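You operate a simulated robot arm through the tools that you are given. There is no shell and no other tool. Be economical: measure what you need, move in short steps, check, and stop when the job is done.

You run a simulated two-armed robot. Do the job below in one go: nothing can be reset, and whatever is moved stays where it is left.

Task
Wipe up the spill on the plank bench top with the blue rag and put it back.
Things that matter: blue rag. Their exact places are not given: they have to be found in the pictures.

It is judged by the outcome, as a careful person would: the job done as asked, and still so three seconds after it is handed in. It fails if anything else is knocked over, pushed out of place, dropped, spilled or broken.

Robot
Two 7-joint arms with two-finger parallel grippers on one trunk, on a base that drives. Base frame: it is fixed to the floor where the robot stands at the start and does not move with it; the origin is under the middle of the robot, x ahead of it, y to its left, z up; the surface under the hand at the start is at about z = 0.8. Readings come in m, degrees, newtons and seconds.
The left shoulder is at the start at [-0.082, 0.119, 0.851], the right one opposite. With the tool pointing down near the work surface each hand reaches from about 0.16 to 0.58 m from the robot's upright axis, wherever it stands, measured 20 degrees to its own side. Payload 3.43 kg a hand.
The TCP of each hand is the grasp point between the finger pads, 0.03 m short of the fingertips. In the tool frame z runs along the fingers and y along their closing line. Largest opening 0.094 m; finger width 0.028, thickness 0.01; the body of the gripper, 0.05 by 0.096 m, starts 0.055 m behind the TCP.
Orientation is that of the tool frame in the base frame, as a unit quaternion [x, y, z, w]. With the fingers straight down and closing along the base's y, the tool's x points along the base's -x, its y along +y and its z along -z.

Tools
- The arms move only by the tool move_arm. It takes "left_moves", "right_moves" or both (then of equal length, played together; a hand with none holds still); each is a list that holds one entry, the list of rows, each a list of 7 numbers: the shift along the base's x, y, z in units of 200 mm (1.0 is 200 mm), then the turn, a rotation vector about the base's x, y, z in units of 45 degrees (1.0 is 45 degrees), then the closure, from 0 (fully open) to 1 (shut). In form: [[[dx, dy, dz, wx, wy, wz, hand], ...]]. A call has 1 to 10 rows; each row is the pose to reach, as a shift and turn from the pose commanded when the call began. A call with a number of a shift or a turn outside -1 to 1 is refused whole. Each row takes 0.2 s and may step no farther than 0.05 m and 8.6 degrees from the row before; otherwise, or with a gripper value out of range, the whole call is refused. A pose out of reach is approached as far as the arm can. The call stops where the force on the tool passes 40 N (or 10 N more than at its start, if that is more) or the arm is blocked; 0.2 s more then pass. Each finger travels about 0.153 m/s and halts on what it meets, pressing with about 39 N; the grip force reading is that of the motor and also rises with nothing between the fingers. The clock runs only during rows and for 0.2 s after the last one: add rows that repeat a pose to give the fingers time. It gives the time, the measured TCP pose, the force on the tool (base axes), the opening and the grip force at its end, in the units of the frame above (readings bear some noise), with the torque about the TCP (base axes, N m) and any sound that the robot's microphone picked up.
- Cameras (640 x 400 px; columns grow to the right, rows downward): "scene" is now at [0.023, -0.037, 1.555]; the picture's right is [-0.47, -0.88, 0.00], its down [-0.68, 0.37, -0.63] and it looks along [0.56, -0.30, -0.77] (base axes); focal length 259 px, centre (320, 200). "left" rides on the left gripper at [0.076, -0.014, -0.102] in its tool frame; the picture's right is [0.18, 0.98, 0.00], its down [-0.75, 0.14, -0.64] and it looks along [-0.63, 0.12, 0.77] (tool axes); focal length 243 px, centre (320, 200). "right" rides on the right gripper at [0.076, 0.014, -0.102] in its tool frame; the picture's right is [-0.18, 0.98, 0.00], its down [-0.75, -0.14, -0.64] and it looks along [-0.63, -0.12, 0.77] (tool axes); focal length 243 px, centre (320, 200).
- camera(camera): a new picture of that camera. The clock stands still meanwhile.
- raise_lower(by): slides the trunk up (or, below 0, down) by that many m; the arms and the scene camera ride with it, the base frame stays. It gives what a move gives, with no picture.
- base_move(legs): drives the robot by 1 to 6 legs, each [ahead, left, turn to the left] in m, m and degrees, along the robot's own axes; the way and the turn of a leg run together, so that a leg with both is an arc; at most 1.5 m and 180 degrees a leg. The arms and the cameras ride along, it lands a little off, and it stops where it bumps. It gives what a move gives.
- aim_head(pan, tilt): turns the head with the scene camera to pan (to the left, within 143 degrees either way) and tilt (down, from -29 to 69), counted from straight ahead of the robot. It gives what a move gives.
- probe_pixels(camera, pixels): there is no depth. For up to 12 entries [column, row, z] of the newest picture of that camera ("zoom" is the newest enlarged one), the place [x, y] in the base frame at which the ray of that pixel passes the height z, good to about 0.002 m. The clock stands still meanwhile.
- zoom(camera, box): a new picture of the part [left, top, right, bottom] of that camera's present view, enlarged. The clock stands still meanwhile.
- finish_job(): hands the job in; it is judged then, once.

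Keep the steps short. Do not move on a guess: measure, check each grasp and each placing, and mend mistakes. In all there are 80 turns and 62 pictures (those below and enlarged ones count). Leave the grippers open and the arms clear of the work at the hand-in unless told otherwise, and finish with a single line.

The tools are called after "Request:" as a command line: name --argument value ..., lists and objects as JSON in quotes. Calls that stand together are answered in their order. move_arm: Moves the arms, as the interface text tells. Its arguments: {"type":"object","properties":{"left_moves":{"type":"array","items":{"type":"array","items":{"type":"array","items":{"type":"number"}}}},"right_moves":{"type":"array","items":{"type":"array","items":{"type":"array","items":{"type":"number"}}}}},"required":[]} The other tools are called the same way: raise_lower (by) slides the trunk up or down; base_move (legs) drives the base; aim_head (pan, tilt) turns the head that bears the scene camera; camera (camera) takes a picture; probe_pixels (camera, pixels) gives the place at which the rays of pixels pass given heights; zoom (camera, box) takes an enlarged picture of a part of a camera's view; finish_job () hands the job in.

At the start:

```text
time_s: 0.0
left_eef_pos: [0.297, -0.0248, 1.0164]
left_ee_rot: [0.0, 1.0, 0.0, 0.001]
left_ft_force: [-0.2, -0.4, 0.5]
left_torque: [0.03, 0.0, -0.04]
left_opening: 0.0939
left_grasp_force: 0.0
right_eef_pos: [0.2747, -0.3308, 1.0667]
right_ee_rot: [0.0, 1.0, 0.0, 0.0]
right_ft_force: [0.3, -0.6, 0.7]
right_torque: [-0.05, 0.0, 0.01]
right_opening: 0.0942
right_grasp_force: 0.0
trunk travel left (down, up): [-0.275, 0.06]
robot x, y, heading: [-0.0008, 0.0014, 0.1]
head pan, tilt: [-28.3, 50.7]
```

scene: 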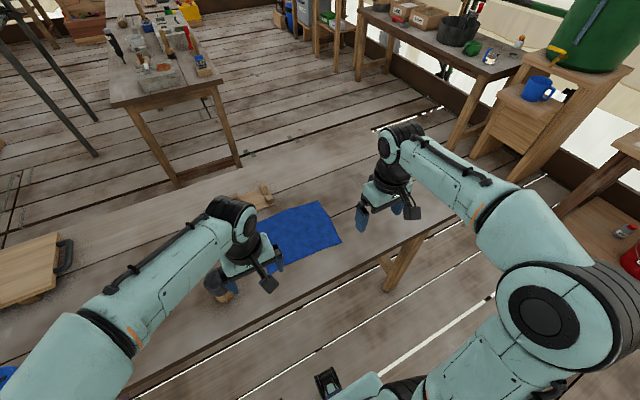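
right: 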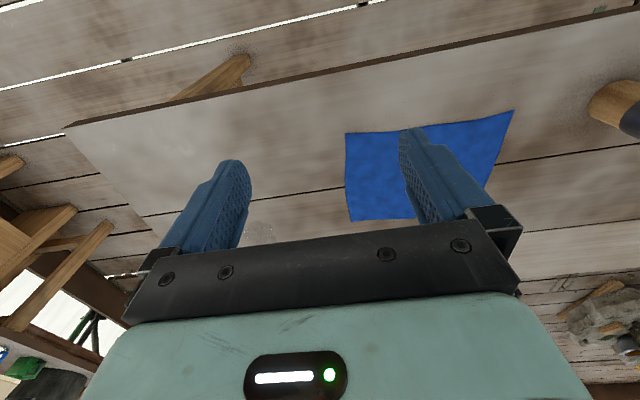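
left: 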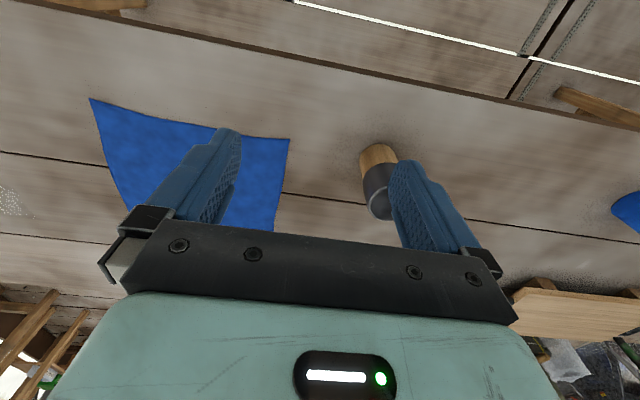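

I see a blue cloth on the bench around (305,235), another blue object at the far left edge, and maybe a faint spill near the right end. I'll take closer pictures first.

Request:
zoom --camera "scene" --box '[200, 130, 460, 300]'

Request:
zoom --camera "right" --box '[60, 80, 540, 280]'

Request:
aim_head --pan 30 --tilt 50

Request:
camera --camera "scene"

```text
2.35 times, centred on (330, 215) of scene
```

zoom: 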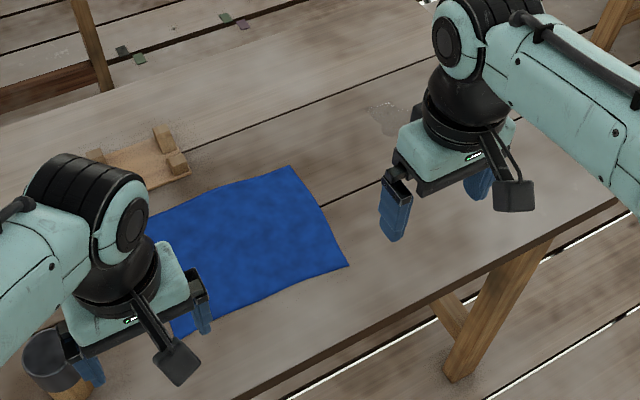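

```text
1.33 times, centred on (300, 180) of right
```

zoom: 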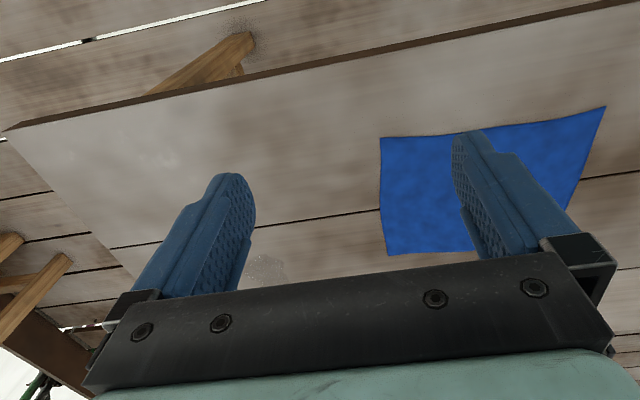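

```text
time_s: 1.3
left_eef_pos: [0.2962, -0.0243, 1.0162]
left_ee_rot: [-0.001, 1.0, 0.0, 0.0]
left_ft_force: [0.0, -1.0, -0.7]
left_torque: [-0.03, 0.0, -0.02]
left_opening: 0.0938
left_grasp_force: 0.0
right_eef_pos: [0.2731, -0.3314, 1.0668]
right_ee_rot: [0.0, 1.0, 0.0, 0.0]
right_ft_force: [-0.7, -0.4, -0.2]
right_torque: [-0.02, 0.01, 0.04]
right_opening: 0.0939
right_grasp_force: 0.0
trunk travel left (down, up): [-0.275, 0.06]
robot x, y, heading: [-0.0006, -0.0008, 0.2]
head pan, tilt: [30.0, 50.0]
```

```text
56 pictures are left
```

scene: 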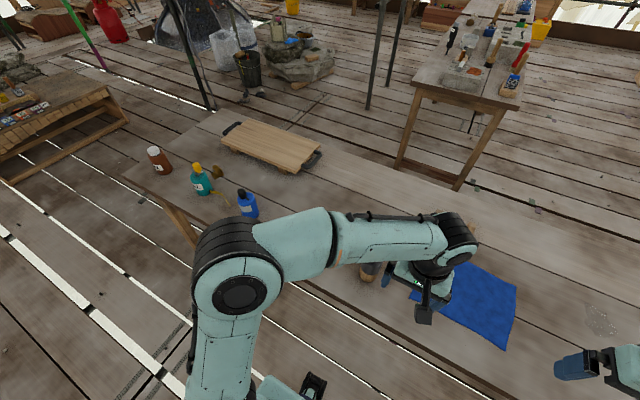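

There's a faint wet patch near (600,320), plus something by the teal bottle near (217,178). I'll enlarge both.

Request:
zoom --camera "scene" --box '[120, 110, 340, 240]'

Request:
aim_head --pan -15 --tilt 60

Request:
camera --camera "scene"

```text
2.91 times, centred on (230, 175) of scene
```

zoom: 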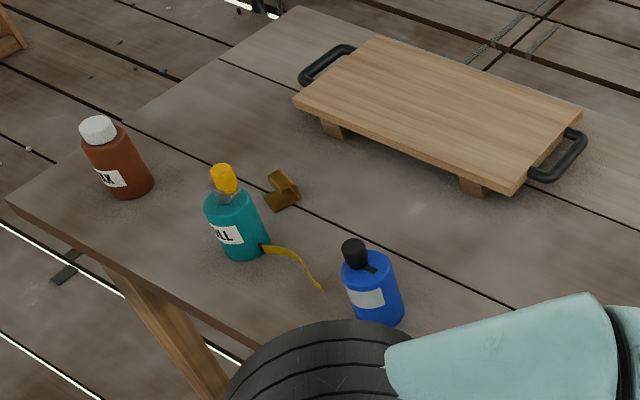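

```text
time_s: 2.4
left_eef_pos: [0.2967, -0.0235, 1.0169]
left_ee_rot: [-0.001, 1.0, 0.0, 0.0]
left_ft_force: [-0.1, -1.0, -0.6]
left_torque: [0.01, 0.06, 0.01]
left_opening: 0.094
left_grasp_force: 0.0
right_eef_pos: [0.2732, -0.3309, 1.0655]
right_ee_rot: [-0.001, 1.0, 0.0, 0.0]
right_ft_force: [0.2, 1.1, -0.7]
right_torque: [0.01, -0.05, -0.01]
right_opening: 0.0942
right_grasp_force: 0.0
trunk travel left (down, up): [-0.275, 0.06]
robot x, y, heading: [-0.0004, -0.0008, 0.3]
head pan, tilt: [-15.0, 60.0]
```

```text
54 pictures are left
```

scene: 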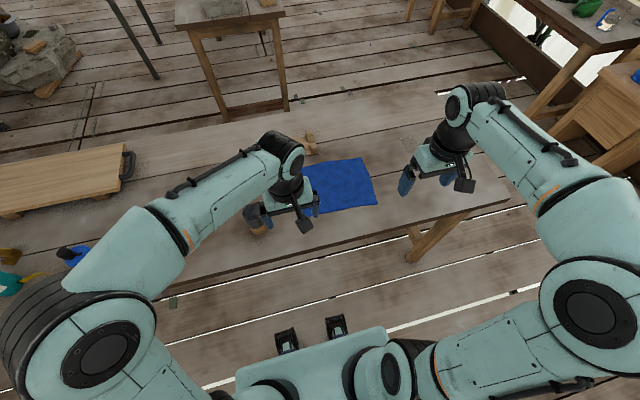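

The spill sits around (410,145), and the arms are partly hiding the work. I'll move the left hand left and the right hand to the right, high above everything, for a clear view.

Request:
move_arm --left_moves '[[[0, 0.2, 0.1, 0, 0, 0, 0], [0, 0.4, 0.2, 0, 0, 0, 0], [0, 0.6, 0.2, 0, 0, 0, 0], [-0.1, 0.8, 0.2, 0, 0, 0, 0], [-0.2, 0.95, 0.2, 0, 0, 0, 0]]]' --right_moves '[[[-0.15, 0, 0, 0, 0, 0, 0], [-0.3, -0.1, 0, 0, 0, 0, 0], [-0.4, -0.2, 0, 0, 0, 0, 0], [-0.5, -0.3, 0, 0, 0, 0, 0], [-0.5, -0.3, 0, 0, 0, 0, 0]]]'

Request:
camera --camera "scene"

Request:
camera --camera "right"

```text
time_s: 3.6
left_eef_pos: [0.2558, 0.1674, 1.0561]
left_ee_rot: [0.0, 1.0, 0.0, 0.001]
left_ft_force: [-0.1, 0.6, 0.7]
left_torque: [-0.01, 0.03, -0.01]
left_opening: 0.094
left_grasp_force: 0.0
right_eef_pos: [0.1697, -0.3899, 1.0655]
right_ee_rot: [-0.001, 1.0, 0.0, 0.0]
right_ft_force: [0.7, 0.4, 0.5]
right_torque: [0.01, 0.0, 0.02]
right_opening: 0.094
right_grasp_force: 0.0
trunk travel left (down, up): [-0.275, 0.06]
robot x, y, heading: [-0.0005, -0.0006, 0.0]
head pan, tilt: [-15.0, 60.0]
```

```text
53 pictures are left
```

scene: 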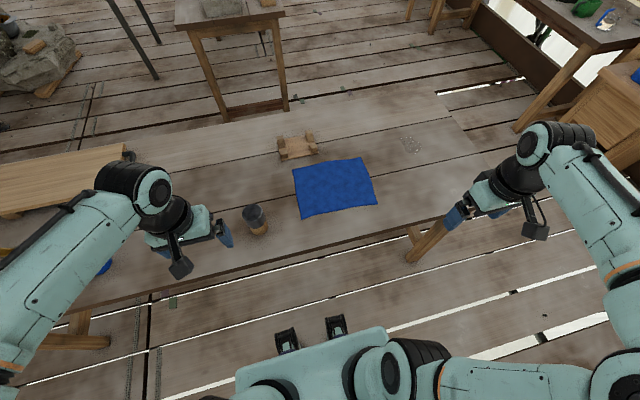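

```text
52 pictures are left
```

right: 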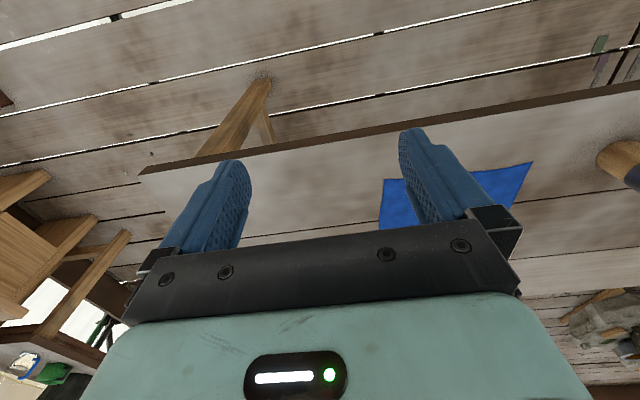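

Request:
zoom --camera "scene" --box '[230, 100, 470, 250]'

Request:
probe_pixels --camera "scene" --pixels '[[292, 169, 0.8], [362, 157, 0.8], [378, 204, 0.8], [301, 219, 0.8], [411, 145, 0.8], [402, 138, 0.8], [420, 152, 0.8], [257, 230, 0.8], [298, 147, 0.8], [450, 215, 0.8], [440, 100, 0.8], [276, 258, 0.8]]'

```text
2.67 times, centred on (350, 175) of scene
```

zoom: 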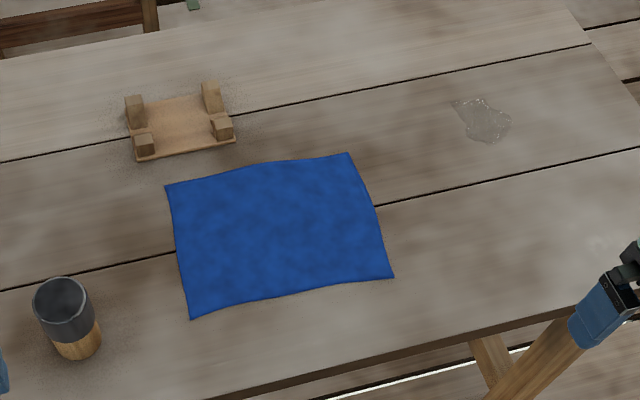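

```text
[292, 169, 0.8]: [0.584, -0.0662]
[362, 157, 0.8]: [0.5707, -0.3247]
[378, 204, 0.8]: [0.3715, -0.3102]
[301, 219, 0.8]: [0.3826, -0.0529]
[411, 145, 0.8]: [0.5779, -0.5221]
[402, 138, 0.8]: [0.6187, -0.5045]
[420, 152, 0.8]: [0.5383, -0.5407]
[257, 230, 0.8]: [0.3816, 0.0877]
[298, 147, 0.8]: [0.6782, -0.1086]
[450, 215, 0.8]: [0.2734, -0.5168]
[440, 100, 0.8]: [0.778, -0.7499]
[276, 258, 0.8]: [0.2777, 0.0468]
```

Now everything is visible: the rag spans about x 0.37–0.58, y −0.05 to −0.32, and the spill is at about (0.58,−0.52). The spill is out of reach from here, so I need to drive right and a little ahead. I'll look down to see how much room there is before the bench edge.

Request:
aim_head --pan -30 --tilt 69

Request:
camera --camera "scene"

```text
time_s: 4.4
left_eef_pos: [0.2584, 0.1661, 1.057]
left_ee_rot: [0.0, 1.0, 0.0, 0.0]
left_ft_force: [-0.5, -0.2, 0.1]
left_torque: [-0.01, 0.01, 0.01]
left_opening: 0.0938
left_grasp_force: 0.1
right_eef_pos: [0.1725, -0.3912, 1.0653]
right_ee_rot: [0.0, 1.0, 0.0, 0.0]
right_ft_force: [0.1, 0.2, 0.3]
right_torque: [-0.02, -0.01, -0.01]
right_opening: 0.0939
right_grasp_force: 0.1
trunk travel left (down, up): [-0.275, 0.06]
robot x, y, heading: [-0.0018, 0.0004, 0.2]
head pan, tilt: [-30.0, 68.8]
```

```text
50 pictures are left
```

scene: 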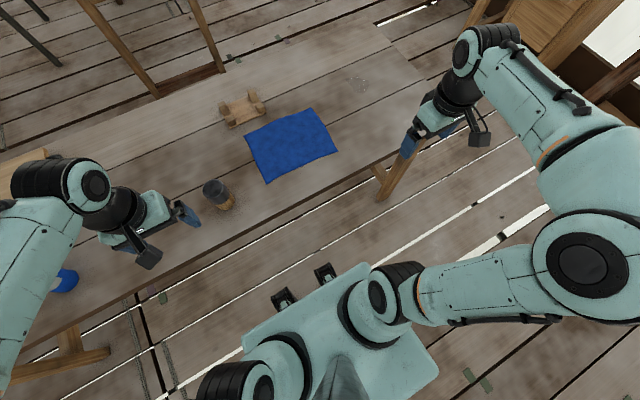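

The base front shows around (310,290). I'll measure where it and the bench edge lie.

Request:
probe_pixels --camera "scene" --pixels '[[325, 263, 0.8], [325, 263, 0.5], [325, 263, 0.3], [325, 263, 0.1], [438, 370, 0.5], [438, 370, 0.3], [438, 370, 0.1], [366, 263, 0.3], [366, 263, 0.8], [200, 250, 0.8], [380, 160, 0.8], [385, 200, 0.0]]'

```text
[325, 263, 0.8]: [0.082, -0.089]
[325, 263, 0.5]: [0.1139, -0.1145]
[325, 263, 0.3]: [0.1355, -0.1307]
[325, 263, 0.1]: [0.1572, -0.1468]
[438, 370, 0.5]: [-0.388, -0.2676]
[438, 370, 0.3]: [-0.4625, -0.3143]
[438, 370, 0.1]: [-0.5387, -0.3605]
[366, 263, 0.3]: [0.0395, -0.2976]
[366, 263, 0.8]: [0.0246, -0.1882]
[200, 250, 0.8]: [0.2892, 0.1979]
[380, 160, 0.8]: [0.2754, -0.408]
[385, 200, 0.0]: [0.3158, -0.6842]
```

The base front reaches at most x≈0.16 and the bench edge is at ≈0.28, so I can move 0.30 m to the right and 0.07 m ahead. From there both rag and spill are in reach of the right hand.

Request:
base_move --legs '[[0, -0.3, 0], [0.07, 0, 0]]'

Request:
aim_head --pan -5 --tilt 62

Request:
camera --camera "scene"

```text
time_s: 8.2
left_eef_pos: [0.3278, -0.1354, 1.0564]
left_ee_rot: [0.003, 1.0, -0.001, 0.0]
left_ft_force: [0.7, 0.1, 0.4]
left_torque: [0.0, 0.03, 0.02]
left_opening: 0.0939
left_grasp_force: 0.2
right_eef_pos: [0.2408, -0.6939, 1.0666]
right_ee_rot: [0.001, 1.0, 0.0, 0.0]
right_ft_force: [-0.4, -0.5, 0.0]
right_torque: [-0.04, 0.03, 0.01]
right_opening: 0.094
right_grasp_force: 0.2
trunk travel left (down, up): [-0.275, 0.06]
robot x, y, heading: [0.0714, -0.3008, -0.2]
head pan, tilt: [-30.0, 68.8]
```

```text
time_s: 9.1
left_eef_pos: [0.3265, -0.1359, 1.0564]
left_ee_rot: [0.002, 1.0, 0.0, -0.001]
left_ft_force: [0.2, -0.2, 0.2]
left_torque: [0.03, 0.02, 0.02]
left_opening: 0.094
left_grasp_force: 0.0
right_eef_pos: [0.2398, -0.6929, 1.065]
right_ee_rot: [0.002, 1.0, 0.001, 0.0]
right_ft_force: [-0.3, 0.2, -0.6]
right_torque: [-0.02, 0.02, -0.02]
right_opening: 0.0941
right_grasp_force: 0.1
trunk travel left (down, up): [-0.275, 0.06]
robot x, y, heading: [0.0706, -0.2992, -0.4]
head pan, tilt: [-5.0, 62.0]
```

```text
49 pictures are left
```

scene: 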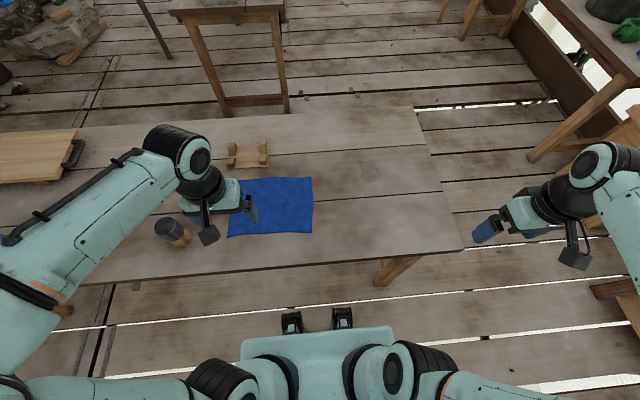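

The base landed fine. The spill is at (368,170), and the rag is at (272,205). I'll swing the left hand further left and back, and bring the right hand toward the rag at height.

Request:
move_arm --left_moves '[[[-0.1, 0.2, 0, 0, 0, 0, 0], [-0.2, 0.4, 0, 0, 0, 0, 0], [-0.3, 0.6, 0, 0, 0, 0, 0], [-0.4, 0.7, 0, 0, 0, 0, 0], [-0.4, 0.8, 0, 0, 0, 0, 0], [-0.4, 0.8, 0, 0, 0, 0, 0]]]' --right_moves '[[[0.1, 0.18, 0, 0, 0, 0, 0.3], [0.2, 0.36, 0, 0, 0, 0, 0.3], [0.3, 0.54, 0, 0, 0, 0, 0.3], [0.4, 0.72, 0, 0, 0, 0, 0.3], [0.5, 0.9, 0, 0, 0, 0, 0.3], [0.5, 1.0, 0, 0, 0, 0, 0.3]]]'

Request:
move_arm --right_moves '[[[0.1, 0.2, 0, 0, 0, 0, 0.3], [0.2, 0.4, -0.1, 0, 0, 0, 0.3], [0.3, 0.6, -0.2, 0, 0, 0, 0.3], [0.4, 0.8, -0.3, 0, 0, 0, 0.3], [0.5, 1.0, -0.4, 0, 0, 0, 0.3], [0.6, 1.0, -0.5, 0, 0, 0, 0.3], [0.68, 1.0, -0.6, 0, 0, 0, 0.3], [0.68, 1.0, -0.6, 0, 0, 0, 0.3]]]'

Request:
camera --camera "scene"

Request:
camera --camera "right"

```text
time_s: 10.5
left_eef_pos: [0.2447, 0.0242, 1.0578]
left_ee_rot: [0.001, 1.0, 0.0, 0.0]
left_ft_force: [-1.1, -1.0, -0.2]
left_torque: [0.01, -0.01, -0.03]
left_opening: 0.094
left_grasp_force: 0.0
right_eef_pos: [0.3396, -0.4899, 1.0669]
right_ee_rot: [0.002, 1.0, 0.0, 0.001]
right_ft_force: [-0.9, 0.0, 0.1]
right_torque: [0.05, -0.03, 0.01]
right_opening: 0.0657
right_grasp_force: 0.0
trunk travel left (down, up): [-0.275, 0.06]
robot x, y, heading: [0.0669, -0.2981, -0.2]
head pan, tilt: [-5.0, 62.0]
```

```text
time_s: 12.3
left_eef_pos: [0.2451, 0.0242, 1.0575]
left_ee_rot: [0.002, 1.0, 0.0, 0.0]
left_ft_force: [0.8, -0.4, 0.6]
left_torque: [0.04, -0.05, -0.01]
left_opening: 0.0941
left_grasp_force: 0.1
right_eef_pos: [0.4748, -0.2909, 0.9467]
right_ee_rot: [0.002, 1.0, 0.0, 0.0]
right_ft_force: [0.5, -0.1, -0.4]
right_torque: [0.0, -0.04, -0.01]
right_opening: 0.066
right_grasp_force: 0.0
trunk travel left (down, up): [-0.275, 0.06]
robot x, y, heading: [0.0679, -0.2989, -0.3]
head pan, tilt: [-5.0, 62.0]
```

```text
48 pictures are left
```

scene: 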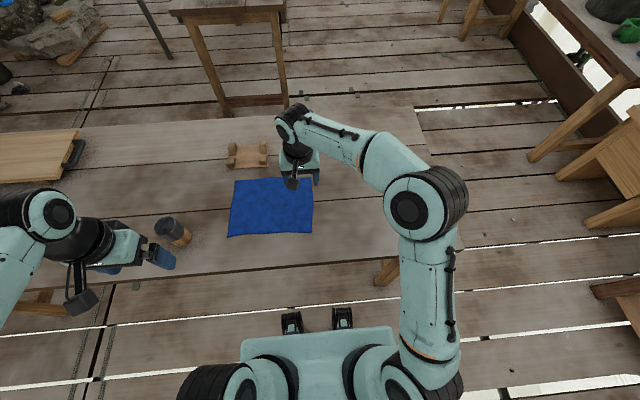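

```text
47 pictures are left
```

right: 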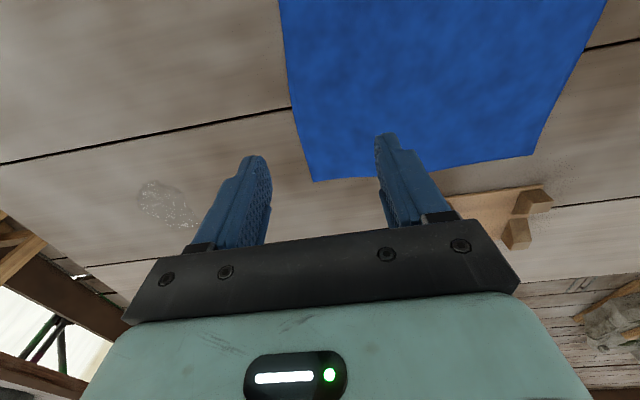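

I'll compare the same rag corners and spill in both cameras to pin the bench height.

Request:
probe_pixels --camera "right" --pixels '[[313, 182, 0.78], [313, 182, 0.8], [313, 182, 0.82], [535, 153, 0.78], [535, 153, 0.8], [535, 153, 0.82], [168, 205, 0.78], [168, 205, 0.8], [168, 205, 0.82]]'

Request:
probe_pixels --camera "scene" --pixels '[[311, 178, 0.78], [311, 178, 0.8], [311, 178, 0.82], [234, 181, 0.78], [234, 181, 0.8], [234, 181, 0.82], [313, 232, 0.8], [228, 237, 0.8], [235, 166, 0.8], [267, 165, 0.8]]'

```text
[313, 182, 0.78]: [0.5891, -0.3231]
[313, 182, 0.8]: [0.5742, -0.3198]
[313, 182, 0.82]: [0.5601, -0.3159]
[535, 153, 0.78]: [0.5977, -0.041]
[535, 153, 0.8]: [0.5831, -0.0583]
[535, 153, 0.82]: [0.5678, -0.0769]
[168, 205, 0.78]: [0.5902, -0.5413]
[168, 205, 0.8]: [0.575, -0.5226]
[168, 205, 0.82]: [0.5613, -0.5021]
```

```text
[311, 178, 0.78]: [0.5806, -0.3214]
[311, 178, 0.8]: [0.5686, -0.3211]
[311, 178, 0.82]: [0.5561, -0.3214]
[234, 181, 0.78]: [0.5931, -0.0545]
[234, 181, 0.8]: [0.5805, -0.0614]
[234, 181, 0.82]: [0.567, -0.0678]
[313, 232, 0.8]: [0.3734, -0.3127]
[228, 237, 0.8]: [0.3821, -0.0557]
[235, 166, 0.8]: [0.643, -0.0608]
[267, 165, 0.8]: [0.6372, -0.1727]
```

Both cameras agree on a bench height of about 0.80. The rag centre is about (0.477,−0.187). I'll move above it and lower to just above contact.

Request:
move_arm --right_moves '[[[0, 0.2, 0, 0, 0, 0, 0.35], [0.01, 0.4, 0, 0, 0, 0, 0.35], [0.01, 0.52, -0.1, 0, 0, 0, 0.35], [0.01, 0.52, -0.3, 0, 0, 0, 0.35], [0.01, 0.52, -0.45, 0, 0, 0, 0.35], [0.01, 0.52, -0.53, 0, 0, 0, 0.35], [0.01, 0.52, -0.53, 0, 0, 0, 0.35]]]'

Request:
camera --camera "right"

```text
time_s: 13.9
left_eef_pos: [0.2448, 0.024, 1.0578]
left_ee_rot: [0.002, 1.0, 0.0, 0.0]
left_ft_force: [-0.6, 0.1, -0.4]
left_torque: [-0.01, -0.03, 0.01]
left_opening: 0.094
left_grasp_force: 0.1
right_eef_pos: [0.4775, -0.1898, 0.8404]
right_ee_rot: [0.002, 1.0, 0.0, 0.0]
right_ft_force: [0.3, 0.2, 0.0]
right_torque: [0.03, 0.03, -0.01]
right_opening: 0.0611
right_grasp_force: 0.0
trunk travel left (down, up): [-0.275, 0.06]
robot x, y, heading: [0.0732, -0.2967, -0.2]
head pan, tilt: [-5.0, 62.0]
```

```text
46 pictures are left
```

right: 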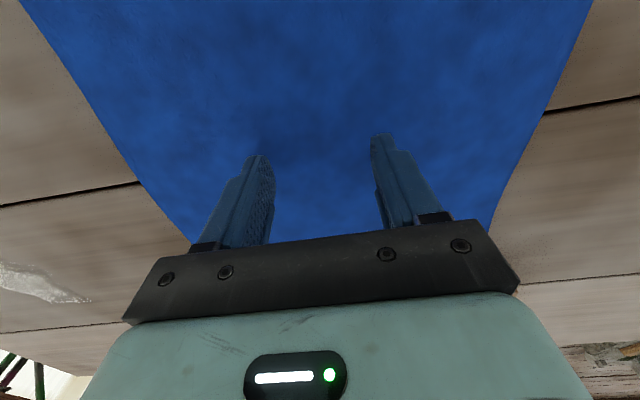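

The tips are about 1 cm above the rag. I'll lower gently into contact, then close.

Request:
move_arm --right_moves '[[[0, 0, -0.03, 0, 0, 0, 0.35], [0, 0, -0.05, 0, 0, 0, 0.35], [0, 0, -0.06, 0, 0, 0, 0.35], [0, 0, -0.06, 0, 0, 0, 0.35]]]'

```text
time_s: 14.9
left_eef_pos: [0.244, 0.0236, 1.0587]
left_ee_rot: [0.002, 1.0, 0.0, 0.0]
left_ft_force: [-0.5, -0.1, -0.1]
left_torque: [0.03, 0.02, 0.03]
left_opening: 0.0939
left_grasp_force: 0.1
right_eef_pos: [0.4777, -0.1891, 0.831]
right_ee_rot: [0.002, 1.0, 0.002, 0.003]
right_ft_force: [-2.3, -3.8, 28.4]
right_torque: [-1.0, 0.27, -0.03]
right_opening: 0.0611
right_grasp_force: 0.0
trunk travel left (down, up): [-0.275, 0.06]
robot x, y, heading: [0.0703, -0.3022, -0.2]
head pan, tilt: [-5.0, 62.0]
```

Firm contact (28 N) at TCP z 0.831. I'll ease off a little and close the fingers.

Request:
move_arm --right_moves '[[[0, 0, 0.01, 0, 0, 0, 0.4], [0, 0, 0.01, 0, 0, 0, 0.7], [0, 0, 0.01, 0, 0, 0, 1], [0, 0, 0.01, 0, 0, 0, 1], [0, 0, 0.01, 0, 0, 0, 1]]]'

Request:
camera --camera "right"

Request:
camera --camera "scene"

```text
time_s: 16.1
left_eef_pos: [0.2443, 0.0255, 1.0582]
left_ee_rot: [0.002, 1.0, 0.0, 0.001]
left_ft_force: [-0.3, 1.0, 0.8]
left_torque: [0.01, 0.0, 0.02]
left_opening: 0.094
left_grasp_force: 0.1
right_eef_pos: [0.4783, -0.1895, 0.8313]
right_ee_rot: [0.002, 1.0, 0.001, 0.001]
right_ft_force: [1.4, -2.6, 23.2]
right_torque: [-0.08, 0.01, 0.06]
right_opening: 0.0
right_grasp_force: 33.1
trunk travel left (down, up): [-0.275, 0.06]
robot x, y, heading: [0.0705, -0.3014, -0.6]
head pan, tilt: [-5.0, 62.0]
```

```text
45 pictures are left
```

right: 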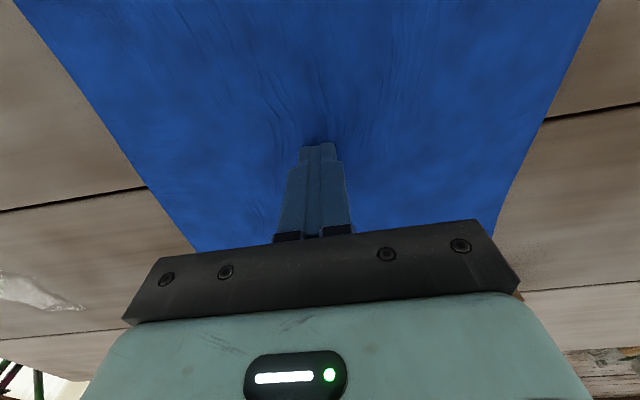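

```text
44 pictures are left
```

scene: 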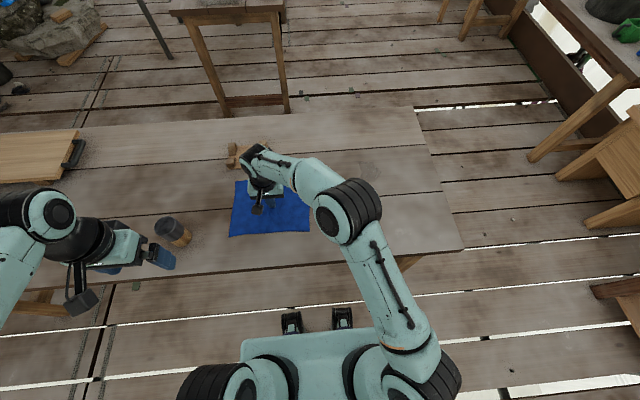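

The cloth has wrinkled between the fingers; I'll lift 4 cm to check whether it's held.

Request:
move_arm --right_moves '[[[0, 0, 0.05, 0, 0, 0, 1], [0, 0, 0.12, 0, 0, 0, 1], [0, 0, 0.2, 0, 0, 0, 1], [0, 0, 0.2, 0, 0, 0, 1]]]'

Request:
camera --camera "right"

```text
time_s: 17.1
left_eef_pos: [0.245, 0.0253, 1.058]
left_ee_rot: [0.002, 1.0, 0.0, 0.0]
left_ft_force: [-0.8, -0.3, 0.2]
left_torque: [-0.01, 0.01, 0.01]
left_opening: 0.094
left_grasp_force: 0.1
right_eef_pos: [0.4792, -0.1902, 0.8708]
right_ee_rot: [0.001, 1.0, 0.0, 0.0]
right_ft_force: [-0.8, -0.4, 0.4]
right_torque: [0.01, -0.03, -0.03]
right_opening: 0.0
right_grasp_force: 32.9
trunk travel left (down, up): [-0.275, 0.06]
robot x, y, heading: [0.0683, -0.302, -0.2]
head pan, tilt: [-5.0, 62.0]
```

```text
43 pictures are left
```

right: 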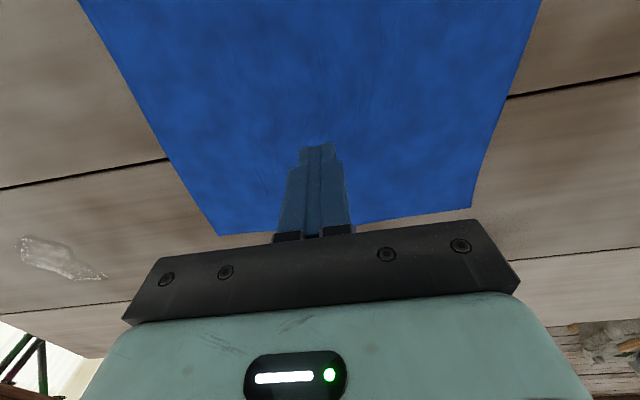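

The rag slipped out and lies flat. An alternative is pressing the closed fingers on it and sliding it over the spill, which keeps it flat. I'll test that with a short 3 cm slide to the right.

Request:
move_arm --right_moves '[[[0, 0, -0.15, 0, 0, 0, 1], [0, 0, -0.2, 0, 0, 0, 1], [0, 0, -0.208, 0, 0, 0, 1], [0, -0.04, -0.208, 0, 0, 0, 1], [0, -0.08, -0.208, 0, 0, 0, 1], [0, -0.12, -0.208, 0, 0, 0, 1], [0, -0.15, -0.208, 0, 0, 0, 1]]]'

Request:
camera --camera "right"

Request:
zoom --camera "scene" --box '[200, 130, 400, 255]'

```text
time_s: 18.7
left_eef_pos: [0.2438, 0.0245, 1.058]
left_ee_rot: [0.002, 1.0, 0.0, 0.002]
left_ft_force: [-0.5, -0.2, 0.1]
left_torque: [-0.05, -0.02, 0.02]
left_opening: 0.0941
left_grasp_force: 0.0
right_eef_pos: [0.4772, -0.2168, 0.8305]
right_ee_rot: [0.002, 1.0, 0.003, 0.001]
right_ft_force: [0.1, 7.0, 26.6]
right_torque: [0.16, 0.1, -0.02]
right_opening: 0.0
right_grasp_force: 33.1
trunk travel left (down, up): [-0.275, 0.06]
robot x, y, heading: [0.0697, -0.3022, -0.2]
head pan, tilt: [-5.0, 62.0]
```

```text
42 pictures are left
```

right: 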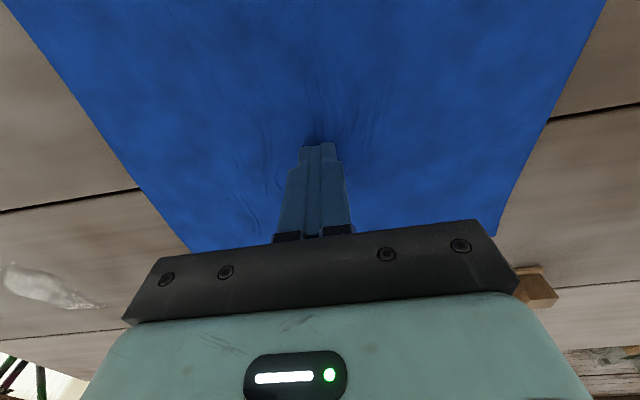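

```text
3.20 times, centred on (300, 192) of scene
```

zoom: 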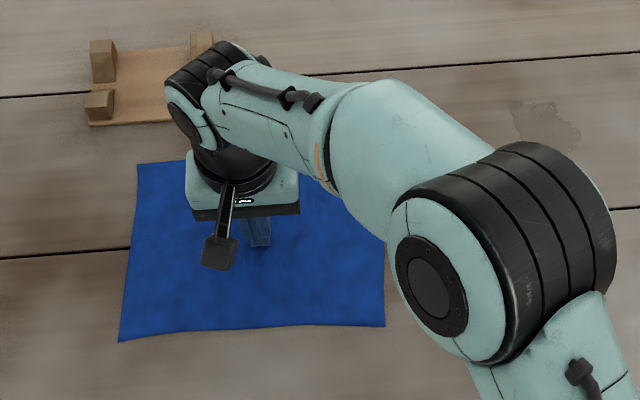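

The rag followed the fingers and stayed flat (its corner moved about 9 px, or 27 mm). I'll keep sliding, first straight right to stay clear of the wooden stand, then gradually ahead.

Request:
move_arm --right_moves '[[[0, -0.08, 0, 0, 0, 0, 1], [0, -0.16, 0, 0, 0, 0, 1], [0, -0.24, 0, 0, 0, 0, 1], [0, -0.32, 0, 0, 0, 0, 1], [0, -0.4, 0, 0, 0, 0, 1], [0, -0.48, 0, 0, 0, 0, 1], [0.03, -0.56, 0, 0, 0, 0, 1], [0.06, -0.64, 0, 0, 0, 0, 1], [0.1, -0.72, 0, 0, 0, 0, 1], [0.14, -0.8, 0, 0, 0, 0, 1]]]'

Request:
camera --camera "scene"

Request:
camera --camera "right"

```text
time_s: 20.2
left_eef_pos: [0.2451, 0.0235, 1.0564]
left_ee_rot: [0.001, 1.0, -0.001, 0.0]
left_ft_force: [0.2, 0.6, -0.1]
left_torque: [0.02, 0.0, 0.0]
left_opening: 0.094
left_grasp_force: 0.0
right_eef_pos: [0.479, -0.3121, 0.8315]
right_ee_rot: [0.001, 1.0, 0.003, 0.004]
right_ft_force: [-3.9, -0.1, 11.6]
right_torque: [-0.09, 0.19, -0.03]
right_opening: 0.0001
right_grasp_force: 33.3
trunk travel left (down, up): [-0.275, 0.06]
robot x, y, heading: [0.0701, -0.3031, -0.1]
head pan, tilt: [-5.0, 62.0]
stopped in row 7 (right hand): the force on the tool passed its limit at 41 N (the readings are from after the stop); the commanded pose is now the measured one
```

```text
40 pictures are left
```

scene: 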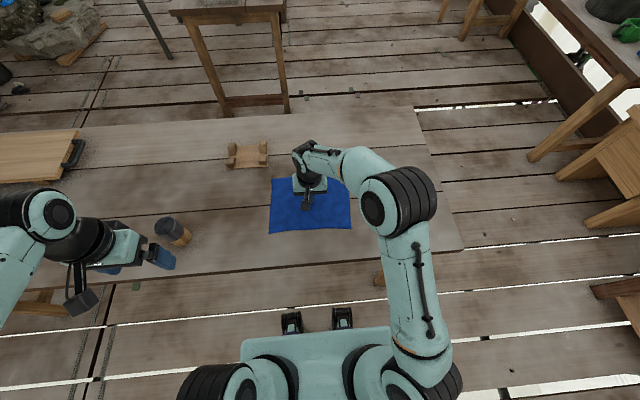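

```text
39 pictures are left
```

right: 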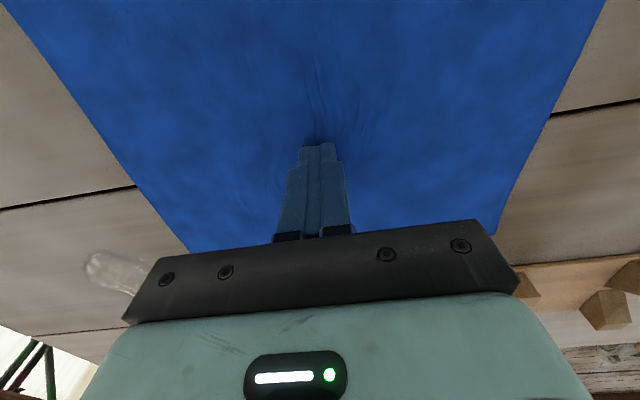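

The rag is following exactly. The stop came from the pressing force (41 N) creeping up. I'll continue with a slightly lighter press, about 20 N.

Request:
move_arm --right_moves '[[[0, -0.06, -0.003, 0, 0, 0, 1], [0.04, -0.14, -0.003, 0, 0, 0, 1], [0.08, -0.22, -0.003, 0, 0, 0, 1], [0.12, -0.3, -0.003, 0, 0, 0, 1], [0.16, -0.38, -0.003, 0, 0, 0, 1], [0.2, -0.46, -0.003, 0, 0, 0, 1], [0.24, -0.54, -0.003, 0, 0, 0, 1], [0.28, -0.62, -0.003, 0, 0, 0, 1], [0.32, -0.7, -0.003, 0, 0, 0, 1], [0.36, -0.78, -0.003, 0, 0, 0, 1]]]'

Request:
camera --camera "scene"

Request:
camera --camera "right"

```text
time_s: 22.4
left_eef_pos: [0.244, 0.0252, 1.0576]
left_ee_rot: [0.002, 1.0, -0.001, 0.0]
left_ft_force: [0.6, 0.3, 0.4]
left_torque: [0.05, -0.01, 0.01]
left_opening: 0.094
left_grasp_force: 0.0
right_eef_pos: [0.5523, -0.4686, 0.8312]
right_ee_rot: [0.001, 1.0, 0.002, 0.004]
right_ft_force: [-3.1, 6.8, 26.6]
right_torque: [0.07, 0.33, -0.08]
right_opening: 0.0002
right_grasp_force: 33.0
trunk travel left (down, up): [-0.275, 0.06]
robot x, y, heading: [0.0674, -0.3025, -0.3]
head pan, tilt: [-5.0, 62.0]
```

```text
38 pictures are left
```

scene: 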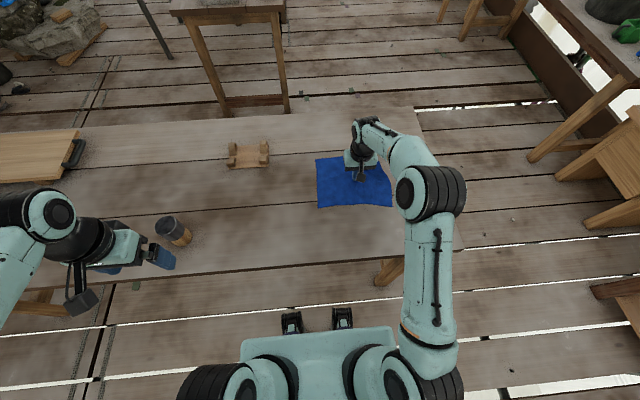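

```text
37 pictures are left
```

right: 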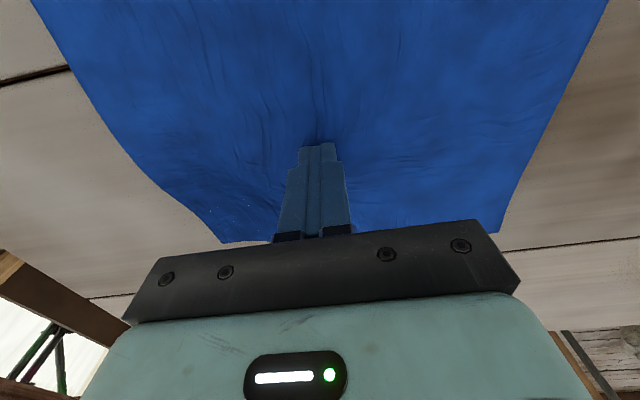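

The rag now covers the spill. I'll scrub back and forth over the spill area with the fingers pressed.

Request:
move_arm --right_moves '[[[0, -0.09, -0.001, 0, 0, 0, 1], [0, -0.18, -0.001, 0, 0, 0, 1], [0, -0.27, -0.001, 0, 0, 0, 1], [0, -0.36, -0.001, 0, 0, 0, 1], [0.08, -0.36, -0.001, 0, 0, 0, 1], [0.16, -0.36, -0.001, 0, 0, 0, 1], [0.24, -0.34, -0.001, 0, 0, 0, 1], [0.28, -0.27, -0.001, 0, 0, 0, 1], [0.28, -0.2, -0.001, 0, 0, 0, 1], [0.2, -0.2, -0.001, 0, 0, 0, 1]]]'

Request:
camera --camera "right"

```text
time_s: 24.6
left_eef_pos: [0.244, 0.0251, 1.0576]
left_ee_rot: [0.001, 1.0, 0.0, 0.002]
left_ft_force: [0.4, -0.5, 0.1]
left_torque: [0.0, 0.0, -0.02]
left_opening: 0.0942
left_grasp_force: 0.0
right_eef_pos: [0.5923, -0.5071, 0.8318]
right_ee_rot: [0.001, 1.0, 0.004, 0.006]
right_ft_force: [5.1, 0.6, 20.0]
right_torque: [-0.06, 0.02, 0.04]
right_opening: 0.0004
right_grasp_force: 33.5
trunk travel left (down, up): [-0.275, 0.06]
robot x, y, heading: [0.0678, -0.3024, -0.2]
head pan, tilt: [-5.0, 62.0]
```

```text
36 pictures are left
```

right: 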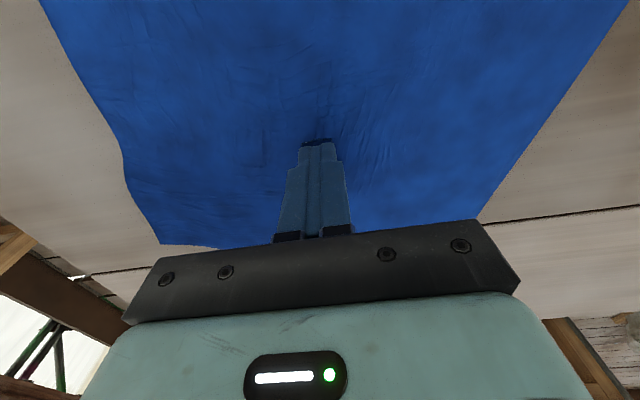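

Steady 20 N. One more set of strokes over the near half and middle of the spill.

Request:
move_arm --right_moves '[[[-0.08, 0.0, -0.001, 0, 0, 0, 1], [-0.16, 0.0, -0.001, 0, 0, 0, 1], [-0.24, 0.0, -0.001, 0, 0, 0, 1], [-0.24, -0.07, -0.001, 0, 0, 0, 1], [-0.16, -0.07, -0.001, 0, 0, 0, 1], [-0.08, -0.07, -0.001, 0, 0, 0, 1], [0.0, -0.07, -0.001, 0, 0, 0, 1], [0.08, -0.07, -0.001, 0, 0, 0, 1], [0.0, -0.03, -0.001, 0, 0, 0, 1], [-0.07, 0.0, -0.001, 0, 0, 0, 1]]]'

Request:
camera --camera "right"

Request:
camera --camera "scene"

```text
time_s: 26.8
left_eef_pos: [0.245, 0.0252, 1.0578]
left_ee_rot: [0.002, 1.0, -0.001, 0.0]
left_ft_force: [0.5, 0.2, 0.5]
left_torque: [0.01, -0.02, 0.01]
left_opening: 0.0937
left_grasp_force: 0.2
right_eef_pos: [0.5785, -0.5098, 0.8315]
right_ee_rot: [0.002, 1.0, 0.001, 0.007]
right_ft_force: [6.2, -1.4, 23.3]
right_torque: [-0.12, 0.1, 0.05]
right_opening: 0.0001
right_grasp_force: 33.3
trunk travel left (down, up): [-0.275, 0.06]
robot x, y, heading: [0.067, -0.3024, -0.1]
head pan, tilt: [-5.0, 62.0]
```

```text
35 pictures are left
```

right: 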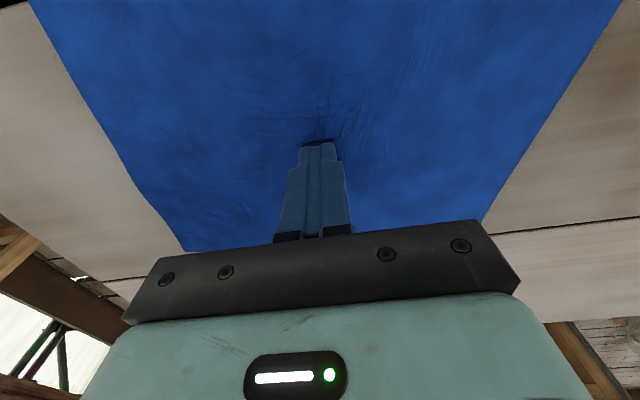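

```text
34 pictures are left
```

scene: 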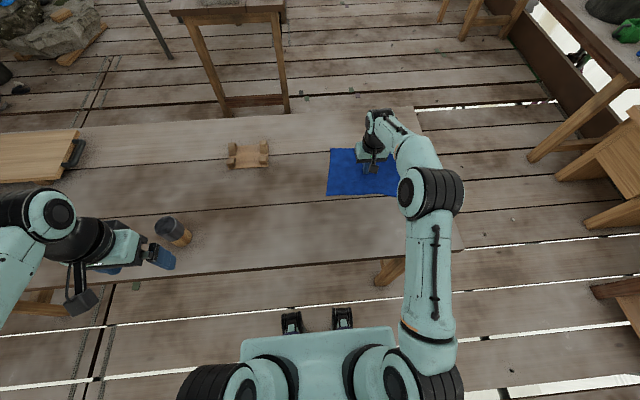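

Wiping done. Now I'll slide the rag back, near edge first, then left, and check the bench where the spill was.

Request:
move_arm --right_moves '[[[-0.07, 0.04, 0.001, 0, 0, 0, 1], [-0.14, 0.08, 0.001, 0, 0, 0, 1], [-0.21, 0.12, 0.001, 0, 0, 0, 1], [-0.28, 0.16, 0.001, 0, 0, 0, 1], [-0.35, 0.22, 0.001, 0, 0, 0, 1], [-0.42, 0.28, 0.001, 0, 0, 0, 1], [-0.48, 0.35, 0.001, 0, 0, 0, 1], [-0.5, 0.43, 0.001, 0, 0, 0, 1], [-0.5, 0.51, 0.001, 0, 0, 0, 1], [-0.5, 0.59, 0.001, 0, 0, 0, 1]]]'

Request:
camera --camera "right"

Request:
camera --camera "scene"

```text
time_s: 29.0
left_eef_pos: [0.244, 0.0246, 1.0574]
left_ee_rot: [0.002, 1.0, 0.0, 0.001]
left_ft_force: [0.1, -0.8, 0.0]
left_torque: [-0.01, -0.02, -0.01]
left_opening: 0.0939
left_grasp_force: 0.0
right_eef_pos: [0.4792, -0.3916, 0.8322]
right_ee_rot: [0.002, 1.0, 0.002, 0.005]
right_ft_force: [0.8, -9.3, 31.1]
right_torque: [-0.39, 0.27, 0.1]
right_opening: 0.0001
right_grasp_force: 32.7
trunk travel left (down, up): [-0.275, 0.06]
robot x, y, heading: [0.0708, -0.2994, -0.2]
head pan, tilt: [-5.0, 62.0]
```

```text
33 pictures are left
```

right: 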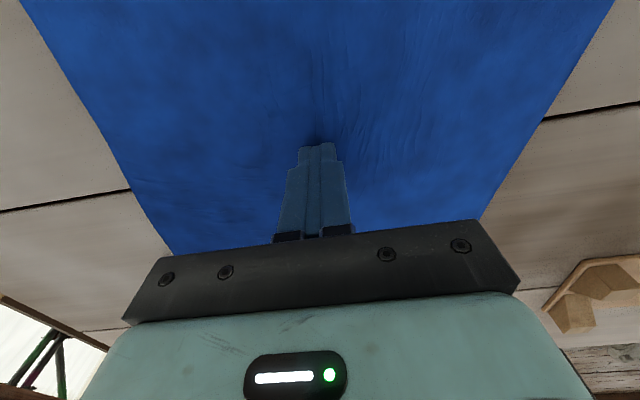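

```text
32 pictures are left
```

scene: 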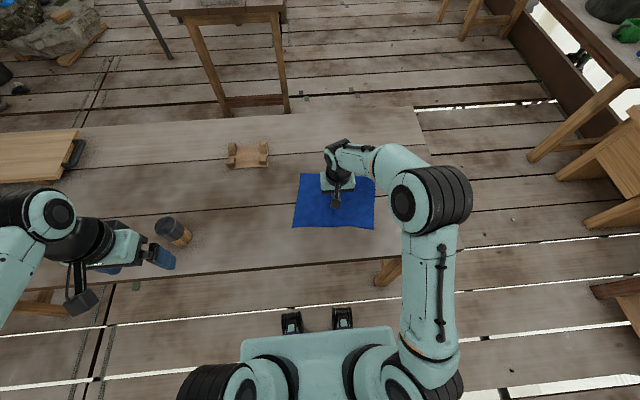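

The old spill spot (368,168) looks clean; I'll enlarge it to be sure.

Request:
zoom --camera "scene" --box '[280, 110, 460, 240]'

```text
3.08 times, centred on (370, 175) of scene
```

zoom: 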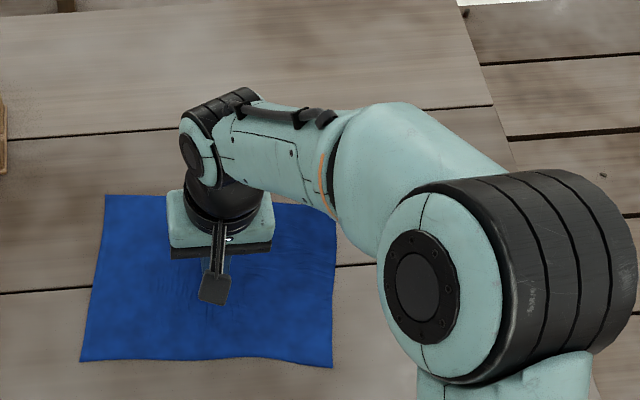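

The arm hides the old spill spot in this view. I'll continue sliding the rag left to home, then look again.

Request:
move_arm --right_moves '[[[0, 0.08, 0.002, 0, 0, 0, 1], [0, 0.16, 0.002, 0, 0, 0, 1], [0, 0.24, 0.002, 0, 0, 0, 1], [0, 0.32, 0.002, 0, 0, 0, 1], [0, 0.4, 0.002, 0, 0, 0, 1], [0, 0.48, 0.002, 0, 0, 0, 1], [0, 0.56, 0.002, 0, 0, 0, 1], [0, 0.64, 0.002, 0, 0, 0, 1], [0, 0.72, 0.002, 0, 0, 0, 1], [0, 0.8, 0.002, 0, 0, 0, 1]]]'

Request:
camera --camera "scene"

Request:
camera --camera "right"

```text
time_s: 31.2
left_eef_pos: [0.244, 0.0237, 1.0577]
left_ee_rot: [0.002, 1.0, 0.0, 0.001]
left_ft_force: [0.6, 0.9, -0.3]
left_torque: [0.0, -0.02, 0.01]
left_opening: 0.0939
left_grasp_force: 0.0
right_eef_pos: [0.4776, -0.2335, 0.8321]
right_ee_rot: [0.002, 1.0, 0.002, 0.005]
right_ft_force: [0.1, -7.7, 26.2]
right_torque: [-0.33, 0.27, 0.04]
right_opening: 0.0
right_grasp_force: 32.8
trunk travel left (down, up): [-0.275, 0.06]
robot x, y, heading: [0.0719, -0.3003, -0.2]
head pan, tilt: [-5.0, 62.0]
```

```text
30 pictures are left
```

scene: 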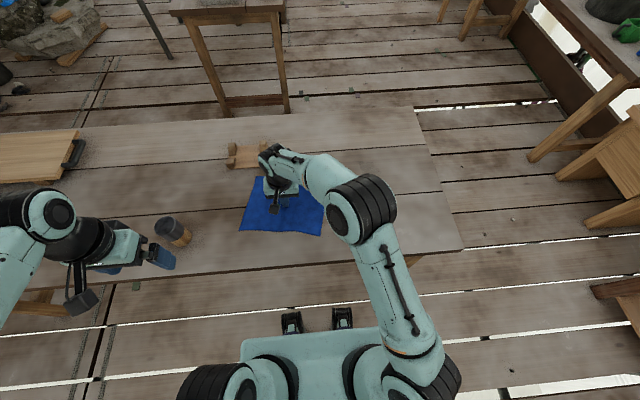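

```text
29 pictures are left
```

right: 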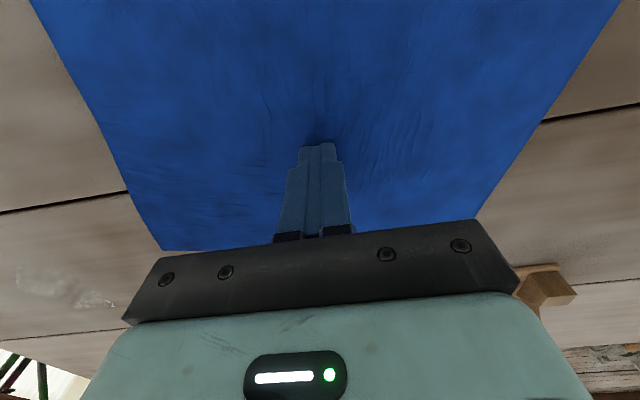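

There still seems to be residue on the bench at (50,285) in the right camera. I'll enlarge it in both views.

Request:
zoom --camera "right" --box '[0, 230, 160, 340]'

Request:
zoom --camera "scene" --box '[330, 130, 430, 200]'

```text
3.64 times, centred on (80, 285) of right
```

zoom: 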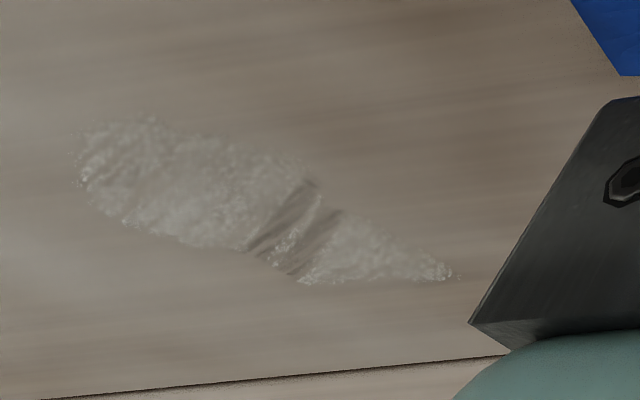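

```text
5.71 times, centred on (380, 165) of scene
```

zoom: 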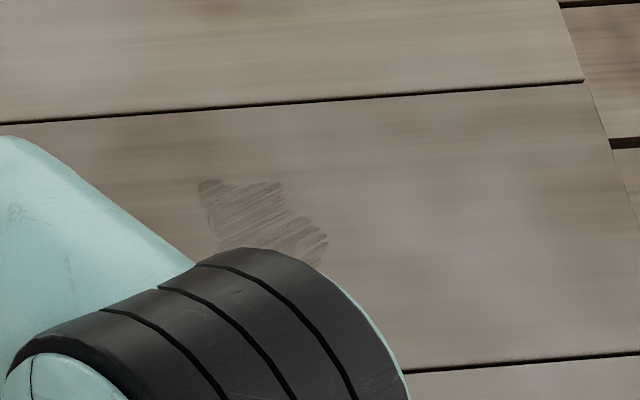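

Only the narrow track under the fingertips was cleaned; I need a denser raster over the whole spill. I'll measure the outline of the residue.

Request:
probe_pixels --camera "right" --pixels '[[22, 277, 0.8], [38, 262, 0.8], [124, 305.5, 0.8], [80, 293, 0.8], [55, 297, 0.8], [85, 308, 0.8], [85, 275, 0.8], [69, 299, 0.8], [86, 281, 0.8]]'

Request:
probe_pixels --camera "scene" --pixels '[[364.6, 162, 0.8], [379, 161.5, 0.8], [387, 172, 0.8], [386, 176, 0.8], [366, 169, 0.8]]'

```text
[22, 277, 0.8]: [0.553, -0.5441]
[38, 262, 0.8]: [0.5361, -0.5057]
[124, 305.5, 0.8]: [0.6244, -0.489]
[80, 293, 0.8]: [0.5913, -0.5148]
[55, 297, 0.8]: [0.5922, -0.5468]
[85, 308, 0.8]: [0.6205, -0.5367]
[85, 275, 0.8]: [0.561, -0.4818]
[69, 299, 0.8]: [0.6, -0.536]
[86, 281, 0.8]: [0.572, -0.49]
```

```text
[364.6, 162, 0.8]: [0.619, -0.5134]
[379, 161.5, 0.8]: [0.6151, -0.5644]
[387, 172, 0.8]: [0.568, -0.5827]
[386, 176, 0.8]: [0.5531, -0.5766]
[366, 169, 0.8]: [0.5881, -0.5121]
```

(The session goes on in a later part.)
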